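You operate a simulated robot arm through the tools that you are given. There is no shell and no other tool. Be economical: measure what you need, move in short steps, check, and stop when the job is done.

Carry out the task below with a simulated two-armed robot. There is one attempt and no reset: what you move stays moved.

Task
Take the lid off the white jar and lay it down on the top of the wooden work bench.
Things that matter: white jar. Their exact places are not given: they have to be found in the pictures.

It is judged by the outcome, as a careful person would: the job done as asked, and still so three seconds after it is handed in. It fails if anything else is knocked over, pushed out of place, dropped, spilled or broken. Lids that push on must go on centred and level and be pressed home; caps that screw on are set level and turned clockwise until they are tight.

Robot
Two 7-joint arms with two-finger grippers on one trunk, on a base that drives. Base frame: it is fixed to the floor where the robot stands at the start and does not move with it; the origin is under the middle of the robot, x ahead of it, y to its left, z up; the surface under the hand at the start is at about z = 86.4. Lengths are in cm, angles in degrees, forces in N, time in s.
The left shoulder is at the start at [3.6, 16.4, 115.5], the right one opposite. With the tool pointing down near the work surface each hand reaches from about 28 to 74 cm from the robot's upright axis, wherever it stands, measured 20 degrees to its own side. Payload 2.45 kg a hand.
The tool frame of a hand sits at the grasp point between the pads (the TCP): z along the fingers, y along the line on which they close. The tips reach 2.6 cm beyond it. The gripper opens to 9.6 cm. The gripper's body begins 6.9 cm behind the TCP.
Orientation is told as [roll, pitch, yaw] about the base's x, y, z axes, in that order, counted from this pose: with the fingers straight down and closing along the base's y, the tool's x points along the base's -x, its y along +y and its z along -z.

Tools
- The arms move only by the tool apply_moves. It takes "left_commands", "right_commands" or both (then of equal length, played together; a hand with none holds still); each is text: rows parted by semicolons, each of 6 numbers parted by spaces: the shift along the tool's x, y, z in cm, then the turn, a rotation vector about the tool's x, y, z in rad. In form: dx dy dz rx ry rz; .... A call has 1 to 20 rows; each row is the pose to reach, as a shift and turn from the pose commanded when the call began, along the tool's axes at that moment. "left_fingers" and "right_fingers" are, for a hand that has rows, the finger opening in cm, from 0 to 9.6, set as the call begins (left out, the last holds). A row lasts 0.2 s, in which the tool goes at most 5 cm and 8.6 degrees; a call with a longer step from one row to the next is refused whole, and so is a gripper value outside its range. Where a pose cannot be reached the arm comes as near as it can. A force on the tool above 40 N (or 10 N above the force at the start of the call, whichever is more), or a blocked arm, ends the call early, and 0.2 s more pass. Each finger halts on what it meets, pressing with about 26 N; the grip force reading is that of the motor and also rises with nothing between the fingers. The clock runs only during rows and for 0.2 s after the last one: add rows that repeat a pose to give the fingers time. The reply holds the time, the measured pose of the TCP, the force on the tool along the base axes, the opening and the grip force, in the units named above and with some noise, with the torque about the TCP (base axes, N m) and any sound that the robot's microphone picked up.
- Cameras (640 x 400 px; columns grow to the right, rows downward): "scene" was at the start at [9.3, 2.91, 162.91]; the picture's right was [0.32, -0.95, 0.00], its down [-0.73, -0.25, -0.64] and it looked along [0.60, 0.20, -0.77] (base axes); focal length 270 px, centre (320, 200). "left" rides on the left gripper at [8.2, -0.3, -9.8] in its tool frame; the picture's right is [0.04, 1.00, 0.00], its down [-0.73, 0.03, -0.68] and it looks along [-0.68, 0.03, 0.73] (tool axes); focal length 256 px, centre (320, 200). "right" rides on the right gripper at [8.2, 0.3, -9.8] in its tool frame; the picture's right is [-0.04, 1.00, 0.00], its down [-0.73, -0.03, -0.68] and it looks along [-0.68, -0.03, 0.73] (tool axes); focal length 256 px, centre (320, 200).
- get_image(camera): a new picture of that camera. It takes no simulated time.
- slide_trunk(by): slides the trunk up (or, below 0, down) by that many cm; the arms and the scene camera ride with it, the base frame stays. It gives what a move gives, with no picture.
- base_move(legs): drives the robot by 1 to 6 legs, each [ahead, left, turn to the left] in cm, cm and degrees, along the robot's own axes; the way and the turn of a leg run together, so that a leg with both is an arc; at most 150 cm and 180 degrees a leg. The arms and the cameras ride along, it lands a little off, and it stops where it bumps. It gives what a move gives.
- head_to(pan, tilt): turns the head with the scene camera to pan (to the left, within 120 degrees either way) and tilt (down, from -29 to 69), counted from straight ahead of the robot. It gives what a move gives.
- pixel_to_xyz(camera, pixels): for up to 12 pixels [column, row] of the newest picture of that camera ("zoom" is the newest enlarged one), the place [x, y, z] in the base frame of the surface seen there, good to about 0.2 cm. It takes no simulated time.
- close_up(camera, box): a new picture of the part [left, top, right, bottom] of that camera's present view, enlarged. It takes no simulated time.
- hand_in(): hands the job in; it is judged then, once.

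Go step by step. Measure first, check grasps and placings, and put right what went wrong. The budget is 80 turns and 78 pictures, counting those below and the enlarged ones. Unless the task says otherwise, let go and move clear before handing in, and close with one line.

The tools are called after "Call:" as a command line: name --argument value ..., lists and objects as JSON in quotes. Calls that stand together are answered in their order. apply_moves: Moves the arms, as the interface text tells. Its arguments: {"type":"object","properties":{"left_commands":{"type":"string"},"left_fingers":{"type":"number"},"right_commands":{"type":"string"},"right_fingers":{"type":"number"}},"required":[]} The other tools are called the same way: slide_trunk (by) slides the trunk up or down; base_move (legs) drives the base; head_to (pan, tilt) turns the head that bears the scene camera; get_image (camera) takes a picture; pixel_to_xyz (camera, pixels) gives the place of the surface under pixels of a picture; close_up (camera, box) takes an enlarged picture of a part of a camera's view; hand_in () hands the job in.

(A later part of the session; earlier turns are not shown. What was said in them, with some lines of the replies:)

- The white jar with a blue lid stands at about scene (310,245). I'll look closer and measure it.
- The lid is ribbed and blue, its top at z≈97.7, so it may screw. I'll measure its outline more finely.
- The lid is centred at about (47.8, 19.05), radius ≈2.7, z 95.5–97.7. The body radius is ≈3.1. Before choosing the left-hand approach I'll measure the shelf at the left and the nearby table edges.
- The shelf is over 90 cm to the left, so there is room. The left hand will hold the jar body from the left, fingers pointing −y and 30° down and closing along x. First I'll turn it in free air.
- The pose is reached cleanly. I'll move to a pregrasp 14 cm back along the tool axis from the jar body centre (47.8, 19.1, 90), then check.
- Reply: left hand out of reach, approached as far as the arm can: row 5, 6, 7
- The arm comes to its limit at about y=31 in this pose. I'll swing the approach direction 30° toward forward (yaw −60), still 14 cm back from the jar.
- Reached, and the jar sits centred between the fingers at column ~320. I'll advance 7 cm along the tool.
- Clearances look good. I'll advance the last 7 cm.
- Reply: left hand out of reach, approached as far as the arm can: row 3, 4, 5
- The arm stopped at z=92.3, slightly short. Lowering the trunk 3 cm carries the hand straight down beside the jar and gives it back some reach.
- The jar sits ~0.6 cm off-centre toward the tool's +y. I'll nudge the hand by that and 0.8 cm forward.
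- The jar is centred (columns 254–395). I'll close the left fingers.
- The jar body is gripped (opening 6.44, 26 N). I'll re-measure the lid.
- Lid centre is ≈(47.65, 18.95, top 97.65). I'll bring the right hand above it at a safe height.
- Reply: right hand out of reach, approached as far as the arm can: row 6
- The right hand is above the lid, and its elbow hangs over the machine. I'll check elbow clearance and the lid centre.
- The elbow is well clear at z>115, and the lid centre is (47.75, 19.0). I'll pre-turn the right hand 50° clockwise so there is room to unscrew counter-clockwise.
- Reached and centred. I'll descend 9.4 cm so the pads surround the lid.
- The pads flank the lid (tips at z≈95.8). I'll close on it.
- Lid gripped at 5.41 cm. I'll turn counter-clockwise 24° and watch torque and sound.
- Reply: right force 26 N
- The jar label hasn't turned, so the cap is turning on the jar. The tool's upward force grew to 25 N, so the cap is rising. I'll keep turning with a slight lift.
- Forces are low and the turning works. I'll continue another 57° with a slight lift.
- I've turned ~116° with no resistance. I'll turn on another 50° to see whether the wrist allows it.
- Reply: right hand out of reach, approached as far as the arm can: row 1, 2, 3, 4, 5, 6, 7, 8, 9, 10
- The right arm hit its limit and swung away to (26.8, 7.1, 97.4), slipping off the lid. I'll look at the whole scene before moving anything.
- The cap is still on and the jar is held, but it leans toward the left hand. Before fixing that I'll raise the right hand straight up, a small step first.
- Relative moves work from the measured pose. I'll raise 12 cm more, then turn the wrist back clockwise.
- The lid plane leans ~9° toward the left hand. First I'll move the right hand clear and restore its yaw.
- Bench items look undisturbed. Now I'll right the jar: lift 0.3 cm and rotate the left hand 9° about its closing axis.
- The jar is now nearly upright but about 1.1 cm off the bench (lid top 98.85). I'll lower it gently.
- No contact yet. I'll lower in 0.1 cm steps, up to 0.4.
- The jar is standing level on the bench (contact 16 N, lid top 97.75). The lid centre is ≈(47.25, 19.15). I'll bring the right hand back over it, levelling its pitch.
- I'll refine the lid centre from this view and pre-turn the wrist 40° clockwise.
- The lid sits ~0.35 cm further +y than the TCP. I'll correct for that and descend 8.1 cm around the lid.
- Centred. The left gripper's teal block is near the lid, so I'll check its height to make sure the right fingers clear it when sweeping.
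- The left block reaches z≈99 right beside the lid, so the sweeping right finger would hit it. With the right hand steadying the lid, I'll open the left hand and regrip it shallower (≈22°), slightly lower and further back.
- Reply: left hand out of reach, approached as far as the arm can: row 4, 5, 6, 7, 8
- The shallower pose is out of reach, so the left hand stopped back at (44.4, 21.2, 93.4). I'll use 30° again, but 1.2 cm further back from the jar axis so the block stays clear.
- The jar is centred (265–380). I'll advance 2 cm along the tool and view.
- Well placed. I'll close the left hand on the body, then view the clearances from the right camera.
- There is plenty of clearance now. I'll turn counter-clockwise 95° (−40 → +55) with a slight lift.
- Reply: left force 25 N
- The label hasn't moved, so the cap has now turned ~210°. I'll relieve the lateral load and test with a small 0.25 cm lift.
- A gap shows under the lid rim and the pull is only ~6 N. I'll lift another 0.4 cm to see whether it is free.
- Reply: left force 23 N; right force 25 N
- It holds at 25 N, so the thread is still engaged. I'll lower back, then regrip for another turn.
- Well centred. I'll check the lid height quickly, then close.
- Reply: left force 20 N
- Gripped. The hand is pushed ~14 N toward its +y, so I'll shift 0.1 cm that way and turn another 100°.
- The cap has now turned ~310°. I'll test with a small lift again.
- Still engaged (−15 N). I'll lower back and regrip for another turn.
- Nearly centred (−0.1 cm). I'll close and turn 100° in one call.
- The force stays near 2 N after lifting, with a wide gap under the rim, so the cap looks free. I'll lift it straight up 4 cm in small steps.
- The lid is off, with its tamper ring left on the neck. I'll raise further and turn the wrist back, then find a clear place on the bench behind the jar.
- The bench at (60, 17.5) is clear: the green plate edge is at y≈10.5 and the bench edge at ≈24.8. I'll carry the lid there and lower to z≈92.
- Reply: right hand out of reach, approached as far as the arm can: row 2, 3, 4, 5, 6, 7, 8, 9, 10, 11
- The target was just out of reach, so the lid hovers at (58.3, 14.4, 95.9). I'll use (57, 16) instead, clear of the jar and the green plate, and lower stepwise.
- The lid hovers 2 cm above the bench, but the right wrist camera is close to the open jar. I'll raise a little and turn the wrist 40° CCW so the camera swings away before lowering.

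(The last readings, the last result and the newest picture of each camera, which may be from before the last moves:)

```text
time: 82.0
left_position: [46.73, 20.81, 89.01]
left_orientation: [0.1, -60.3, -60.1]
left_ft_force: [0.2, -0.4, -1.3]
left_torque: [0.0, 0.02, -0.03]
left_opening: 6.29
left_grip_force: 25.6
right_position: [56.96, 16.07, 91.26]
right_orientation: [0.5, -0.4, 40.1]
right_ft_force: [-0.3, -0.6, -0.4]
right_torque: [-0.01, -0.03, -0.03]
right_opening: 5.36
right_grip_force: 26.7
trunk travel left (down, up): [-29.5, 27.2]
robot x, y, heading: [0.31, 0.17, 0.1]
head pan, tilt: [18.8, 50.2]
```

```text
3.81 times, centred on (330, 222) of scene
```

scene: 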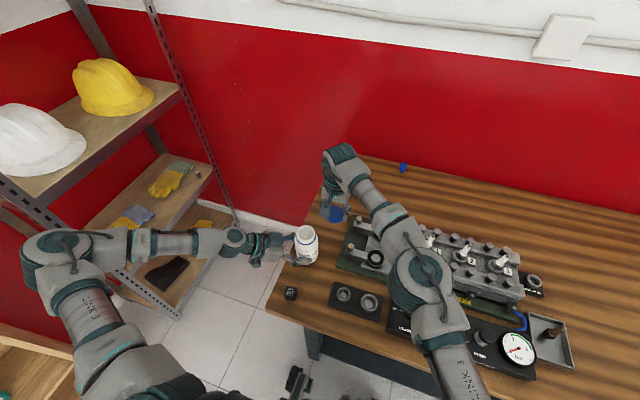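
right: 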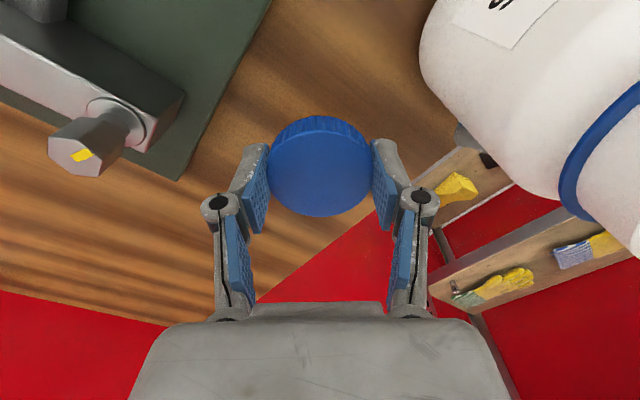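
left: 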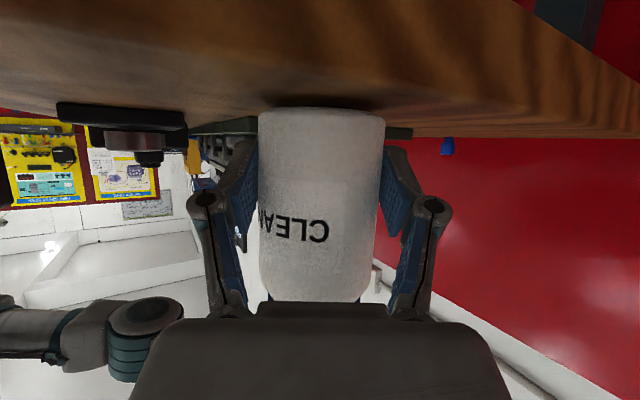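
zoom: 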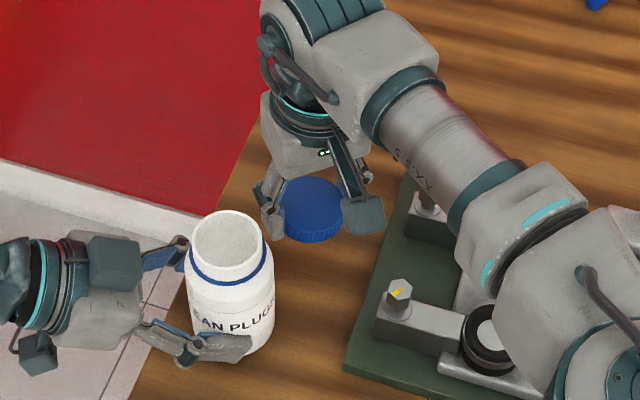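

The camera is clear of the jar now. I'll lower the lid to the bench, with small steps at the end.

Call:
apply_moves --right_commands "0 0 1 0 0 0; 0 0 2 0 0 0; 0 0 2.8 0 0 0; 0 0 3.1 0 0 0; 0 0 3.2 0 0 0; 0 0 3.3 0 0 0; 0 0 3.4 0 0 0; 0 0 3.4 0 0 0"

Call:
close_up --camera "scene" --box '[260, 170, 400, 275]'

```text
time: 83.8
left_position: [46.76, 20.8, 88.91]
left_orientation: [0.1, -60.2, -60.1]
left_ft_force: [0.1, -0.4, -1.4]
left_torque: [0.01, 0.0, 0.0]
left_opening: 6.28
left_grip_force: 25.8
right_position: [57.12, 15.74, 87.78]
right_orientation: [0.5, -0.3, 40.1]
right_ft_force: [-0.5, -0.9, -0.7]
right_torque: [0.0, 0.0, 0.02]
right_opening: 5.37
right_grip_force: 26.1
right hand out of reach, approached as far as the arm can: row 4, 5, 6, 7, 8
trunk travel left (down, up): [-29.5, 27.2]
robot x, y, heading: [-0.12, -0.01, -0.2]
head pan, tilt: [18.8, 50.2]
```

```text
3.81 times, centred on (330, 222) of scene
```

zoom: 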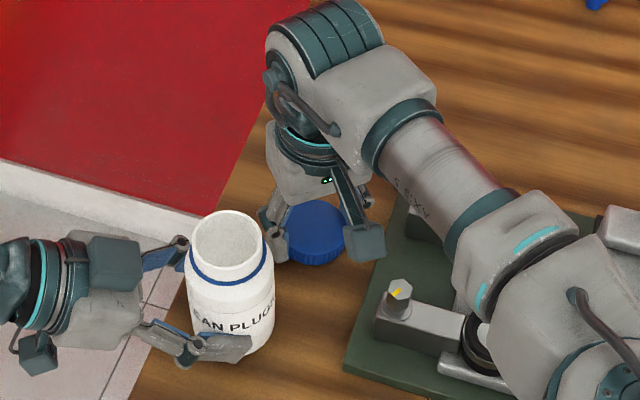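

No contact yet. I'll measure the lid top to find the remaining gap.

Call:
pixel_to_xyz --camera "zoom" --pixels '[[315, 220], [300, 225], [330, 225], [315, 262], [315, 272], [315, 285]]'

Call:
apply_moves --right_commands "0.25 0 0 0 0 0; 0.5 0 0 0 0 0; 0.5 0 0.1 0 0 0; 0.5 0 0.2 0 0 0; 0.5 0 0.3 0 0 0; 0.5 0 0.3 0 0 0"

```text
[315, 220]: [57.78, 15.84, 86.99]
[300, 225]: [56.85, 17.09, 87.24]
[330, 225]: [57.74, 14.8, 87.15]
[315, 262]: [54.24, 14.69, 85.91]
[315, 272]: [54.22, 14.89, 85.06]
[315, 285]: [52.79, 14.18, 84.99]
```

```text
time: 85.2
left_position: [46.8, 20.75, 88.93]
left_orientation: [0.1, -60.3, -60.1]
left_ft_force: [-0.1, 0.2, -1.7]
left_torque: [0.0, 0.03, -0.01]
left_opening: 6.28
left_grip_force: 25.4
right_position: [56.62, 15.23, 87.51]
right_orientation: [0.4, -0.2, 40.1]
right_ft_force: [0.0, 0.2, -0.1]
right_torque: [0.02, 0.01, 0.02]
right_opening: 5.37
right_grip_force: 26.1
trunk travel left (down, up): [-29.5, 27.2]
robot x, y, heading: [-0.23, 0.11, -0.2]
head pan, tilt: [18.8, 50.2]
```

Still no contact. I'll continue in 0.1 cm steps.

Call:
apply_moves --right_commands "0 0 0.1 0 0 0; 0 0 0.2 0 0 0; 0 0 0.3 0 0 0; 0 0 0.3 0 0 0"

Call:
close_up --camera "scene" --box '[290, 190, 360, 250]'

Call:
pixel_to_xyz --camera "zoom" --pixels '[[320, 200], [290, 200], [350, 200], [320, 180]]'

```text
time: 86.2
left_position: [46.65, 20.81, 89.05]
left_orientation: [0.2, -60.3, -60.1]
left_ft_force: [-0.2, 0.3, -1.8]
left_torque: [0.03, -0.02, -0.01]
left_opening: 6.3
left_grip_force: 26.2
right_position: [56.62, 15.24, 87.39]
right_orientation: [0.4, -0.5, 40.2]
right_ft_force: [4.7, 1.6, 16.2]
right_torque: [-0.5, -0.35, 0.2]
right_opening: 5.38
right_grip_force: 26.0
trunk travel left (down, up): [-29.5, 27.2]
robot x, y, heading: [-0.1, -0.13, 0.2]
head pan, tilt: [18.8, 50.2]
```

```text
6.67 times, centred on (325, 220) of scene
```

zoom: 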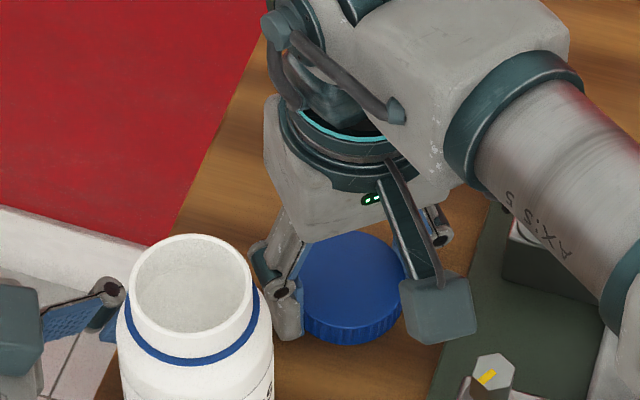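

```text
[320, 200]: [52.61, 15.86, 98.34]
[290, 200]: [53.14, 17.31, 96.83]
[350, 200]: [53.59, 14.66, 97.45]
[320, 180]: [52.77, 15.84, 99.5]
```

Contact: 16 N upward, so the lid is on the bench. I'll ease off slightly and open.

Call:
apply_moves --right_commands "0 0 -0.1 0 0 0; 0 0 -0.1 0 0 0; 0 0 -0.1 0 0 0; 0 0 -0.1 0 0 0" --right_fingers 7.2

Call:
apply_moves --right_commands "0 0 -1 0 0 0; 0 0 -2.5 0 0 0; 0 0 -5 0 0 0; 0 0 -8 0 0 0; 0 0 -8 0 0 0"

Call:
get_image --camera "right"

```text
time: 87.2
left_position: [46.75, 20.73, 88.99]
left_orientation: [0.2, -60.3, -60.2]
left_ft_force: [0.6, 0.0, -1.6]
left_torque: [0.01, 0.01, 0.01]
left_opening: 6.32
left_grip_force: 26.4
right_position: [56.56, 15.28, 87.26]
right_orientation: [0.5, -0.3, 40.1]
right_ft_force: [-0.2, -1.3, 0.9]
right_torque: [-0.01, 0.02, 0.01]
right_opening: 7.18
right_grip_force: 0.0
trunk travel left (down, up): [-29.5, 27.2]
robot x, y, heading: [-0.13, 0.01, -0.2]
head pan, tilt: [18.8, 50.2]
```

```text
time: 88.3
left_position: [46.81, 20.86, 88.88]
left_orientation: [0.2, -60.4, -60.1]
left_ft_force: [-0.4, 0.1, -1.8]
left_torque: [0.0, 0.01, -0.01]
left_opening: 6.3
left_grip_force: 26.2
right_position: [56.49, 15.38, 95.15]
right_orientation: [0.5, -0.2, 40.2]
right_ft_force: [0.0, 0.9, 1.4]
right_torque: [0.0, 0.01, 0.01]
right_opening: 7.21
right_grip_force: 0.0
trunk travel left (down, up): [-29.5, 27.2]
robot x, y, heading: [0.11, 0.21, 0.1]
head pan, tilt: [18.8, 50.2]
```

```text
7 pictures are left
```

right: 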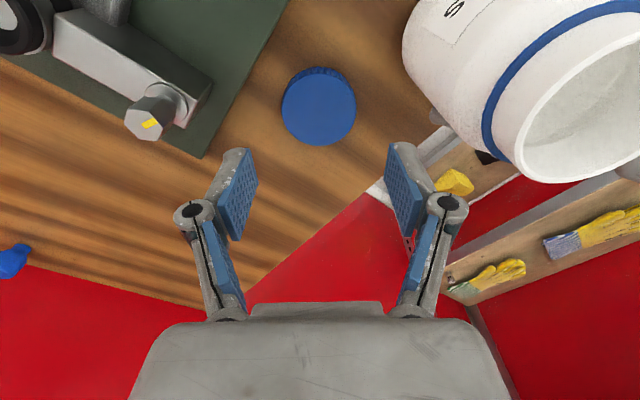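

The lid lies flat on the bench. I'll raise the right hand clear, and lower the jar with the left until it touches the bench.

Call:
apply_moves --right_commands "0 0 -2.5 0 0 0; 0 0 -5 0 0 0; 0 0 -7.5 0 0 0; 0 0 -10 0 0 0; 0 0 -10 0 0 0" --left_commands "0.087 0 0.05 0 0 0; 0.173 0 0.1 0 0 0; 0.26 0 0.15 0 0 0; 0.26 0 0.15 0 0 0; 0.26 0 0.15 0 0 0"

Call:
get_image --camera "left"

```text
time: 89.5
left_position: [46.92, 20.82, 88.74]
left_orientation: [0.1, -60.3, -60.1]
left_ft_force: [0.1, -0.2, -2.0]
left_torque: [-0.02, -0.02, -0.03]
left_opening: 6.28
left_grip_force: 26.0
right_position: [56.55, 14.76, 105.36]
right_orientation: [0.5, -0.4, 40.2]
right_ft_force: [0.4, -0.4, -0.5]
right_torque: [0.02, 0.01, 0.0]
right_opening: 7.19
right_grip_force: 0.0
right hand out of reach, approached as far as the arm can: row 4, 5
trunk travel left (down, up): [-29.5, 27.2]
robot x, y, heading: [-0.07, 0.29, -0.0]
head pan, tilt: [18.8, 50.2]
```

```text
6 pictures are left
```

left: 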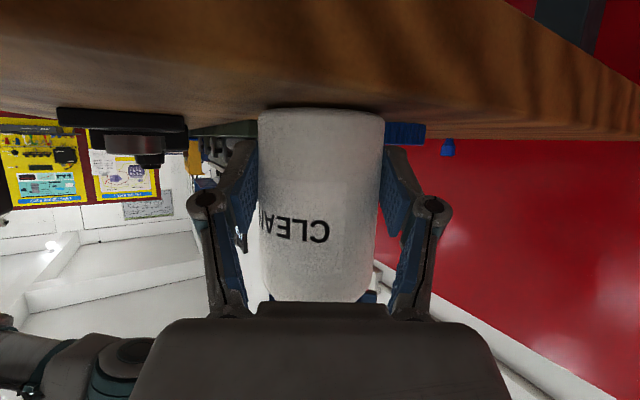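

The jar has no contact yet (−2 N is its weight). I'll continue lowering in 0.1 cm steps.

Call:
apply_moves --left_commands "0.087 0 0.05 0 0 0; 0.173 0 0.1 0 0 0; 0.26 0 0.15 0 0 0; 0.26 0 0.15 0 0 0"

```text
time: 90.5
left_position: [46.73, 20.84, 88.53]
left_orientation: [0.4, -60.1, -60.3]
left_ft_force: [0.0, -0.4, 3.2]
left_torque: [-0.02, 0.03, -0.01]
left_opening: 6.28
left_grip_force: 25.8
right_position: [56.46, 14.84, 105.41]
right_orientation: [0.5, -0.5, 40.2]
right_ft_force: [0.7, -0.1, -0.6]
right_torque: [-0.04, 0.01, -0.01]
right_opening: 7.18
right_grip_force: 0.0
trunk travel left (down, up): [-29.5, 27.2]
robot x, y, heading: [-0.03, 0.07, 0.2]
head pan, tilt: [18.8, 50.2]
```

Contact has begun (force went from −2 to +3 N). I'll go 0.1 cm more, then check that the jar is upright.

Call:
apply_moves --left_commands "0.087 0 0.05 0 0 0; 0.087 0 0.05 0 0 0"

Call:
close_up --camera "scene" --box '[260, 190, 360, 275]'

```text
time: 91.2
left_position: [46.92, 20.76, 88.73]
left_orientation: [0.4, -60.1, -60.3]
left_ft_force: [3.3, -2.9, 10.6]
left_torque: [-0.23, 0.05, 0.11]
left_opening: 6.28
left_grip_force: 25.8
right_position: [56.41, 14.77, 105.49]
right_orientation: [0.5, -0.4, 40.2]
right_ft_force: [-0.5, 0.5, -0.6]
right_torque: [-0.01, -0.04, 0.02]
right_opening: 7.19
right_grip_force: 0.0
trunk travel left (down, up): [-29.5, 27.2]
robot x, y, heading: [0.11, 0.43, -0.0]
head pan, tilt: [18.8, 50.2]
```

```text
4.71 times, centred on (310, 232) of scene
```

zoom: 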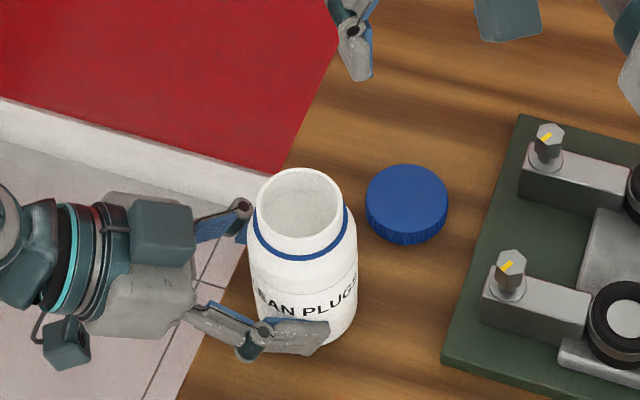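

The jar looks upright on the bench and the lid lies flat. I'll open the left hand to release the jar.

Call:
apply_moves --left_commands "0 0 0 0 0 0; 0 0 0 0 0 0; 0 0 0 0 0 0; 0 0 0 0 0 0" --left_fingers 9.4

Call:
get_image --camera "left"

```text
time: 92.2
left_position: [46.8, 20.8, 88.5]
left_orientation: [0.2, -60.1, -60.3]
left_ft_force: [0.3, 0.1, 0.7]
left_torque: [0.03, -0.03, 0.0]
left_opening: 9.38
left_grip_force: 0.0
right_position: [56.45, 14.74, 105.43]
right_orientation: [0.5, -0.3, 40.3]
right_ft_force: [-0.5, -1.0, -0.3]
right_torque: [-0.01, 0.0, 0.0]
right_opening: 7.2
right_grip_force: 0.0
trunk travel left (down, up): [-29.5, 27.2]
robot x, y, heading: [0.2, 0.21, 0.1]
head pan, tilt: [18.8, 50.2]
```

```text
4 pictures are left
```

left: 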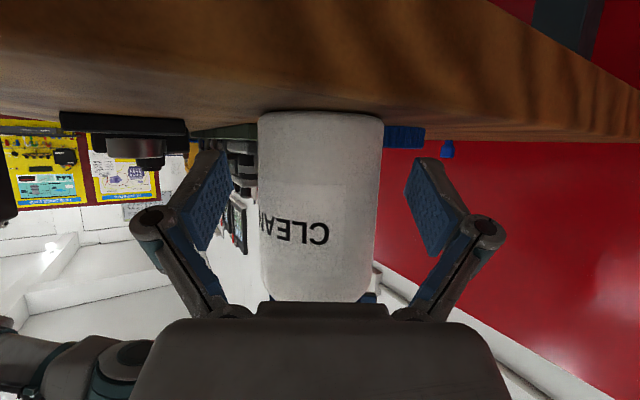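

The jar stands free and centred between the open fingers. I'll retreat the left hand straight back along its tool axis.

Call:
apply_moves --left_commands "0 0 -1 0 0 0; 0 0 -2.5 0 0 0; 0 0 -4.5 0 0 0; 0 0 -7 0 0 0; 0 0 -10 0 0 0; 0 0 -13 0 0 0; 0 0 -13 0 0 0"

Call:
get_image --camera "scene"

Call:
close_up --camera "scene" --box '[260, 190, 400, 310]'

```text
time: 93.8
left_position: [41.29, 30.38, 94.51]
left_orientation: [0.1, -60.1, -60.1]
left_ft_force: [-0.5, 0.1, -0.2]
left_torque: [-0.02, -0.03, 0.03]
left_opening: 9.39
left_grip_force: 0.1
right_position: [56.45, 14.78, 105.35]
right_orientation: [0.7, -0.4, 40.3]
right_ft_force: [0.4, -0.2, -0.3]
right_torque: [-0.01, 0.0, 0.0]
right_opening: 7.2
right_grip_force: 0.1
trunk travel left (down, up): [-29.5, 27.2]
robot x, y, heading: [0.13, -0.27, -0.1]
head pan, tilt: [18.8, 50.2]
```

```text
3 pictures are left
```

scene: 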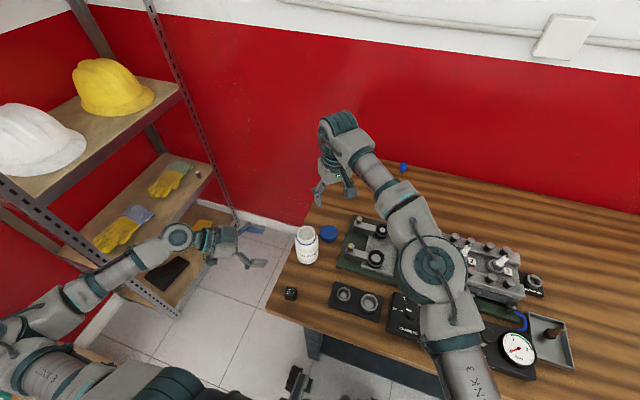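

```text
3.33 times, centred on (330, 250) of scene
```

zoom: 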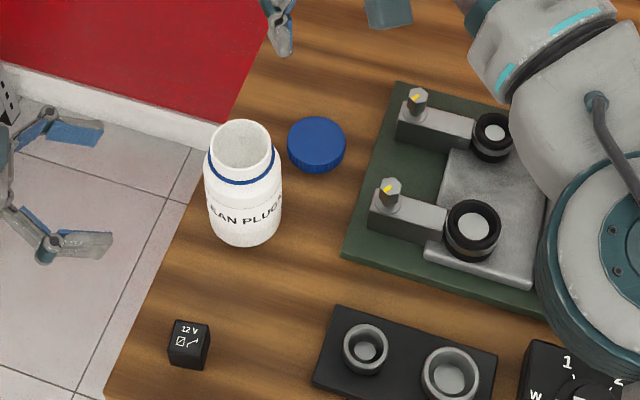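

The open jar stands upright, the lid lies flat on the bench, nothing else looks disturbed and both hands are clear. I'm handing in.

Call:
hand_in

```text
The job is handed in.
```

The lid is unscrewed and lying flat on the wooden bench, and the open jar is standing upright within about 1 cm of where it started. While I was unscrewing it, the right arm hit its reach limit and slipped off the lid, tipping the jar about 9° in the left hand's grip. I set the jar level again, and the final picture shows nothing else moved or knocked over.
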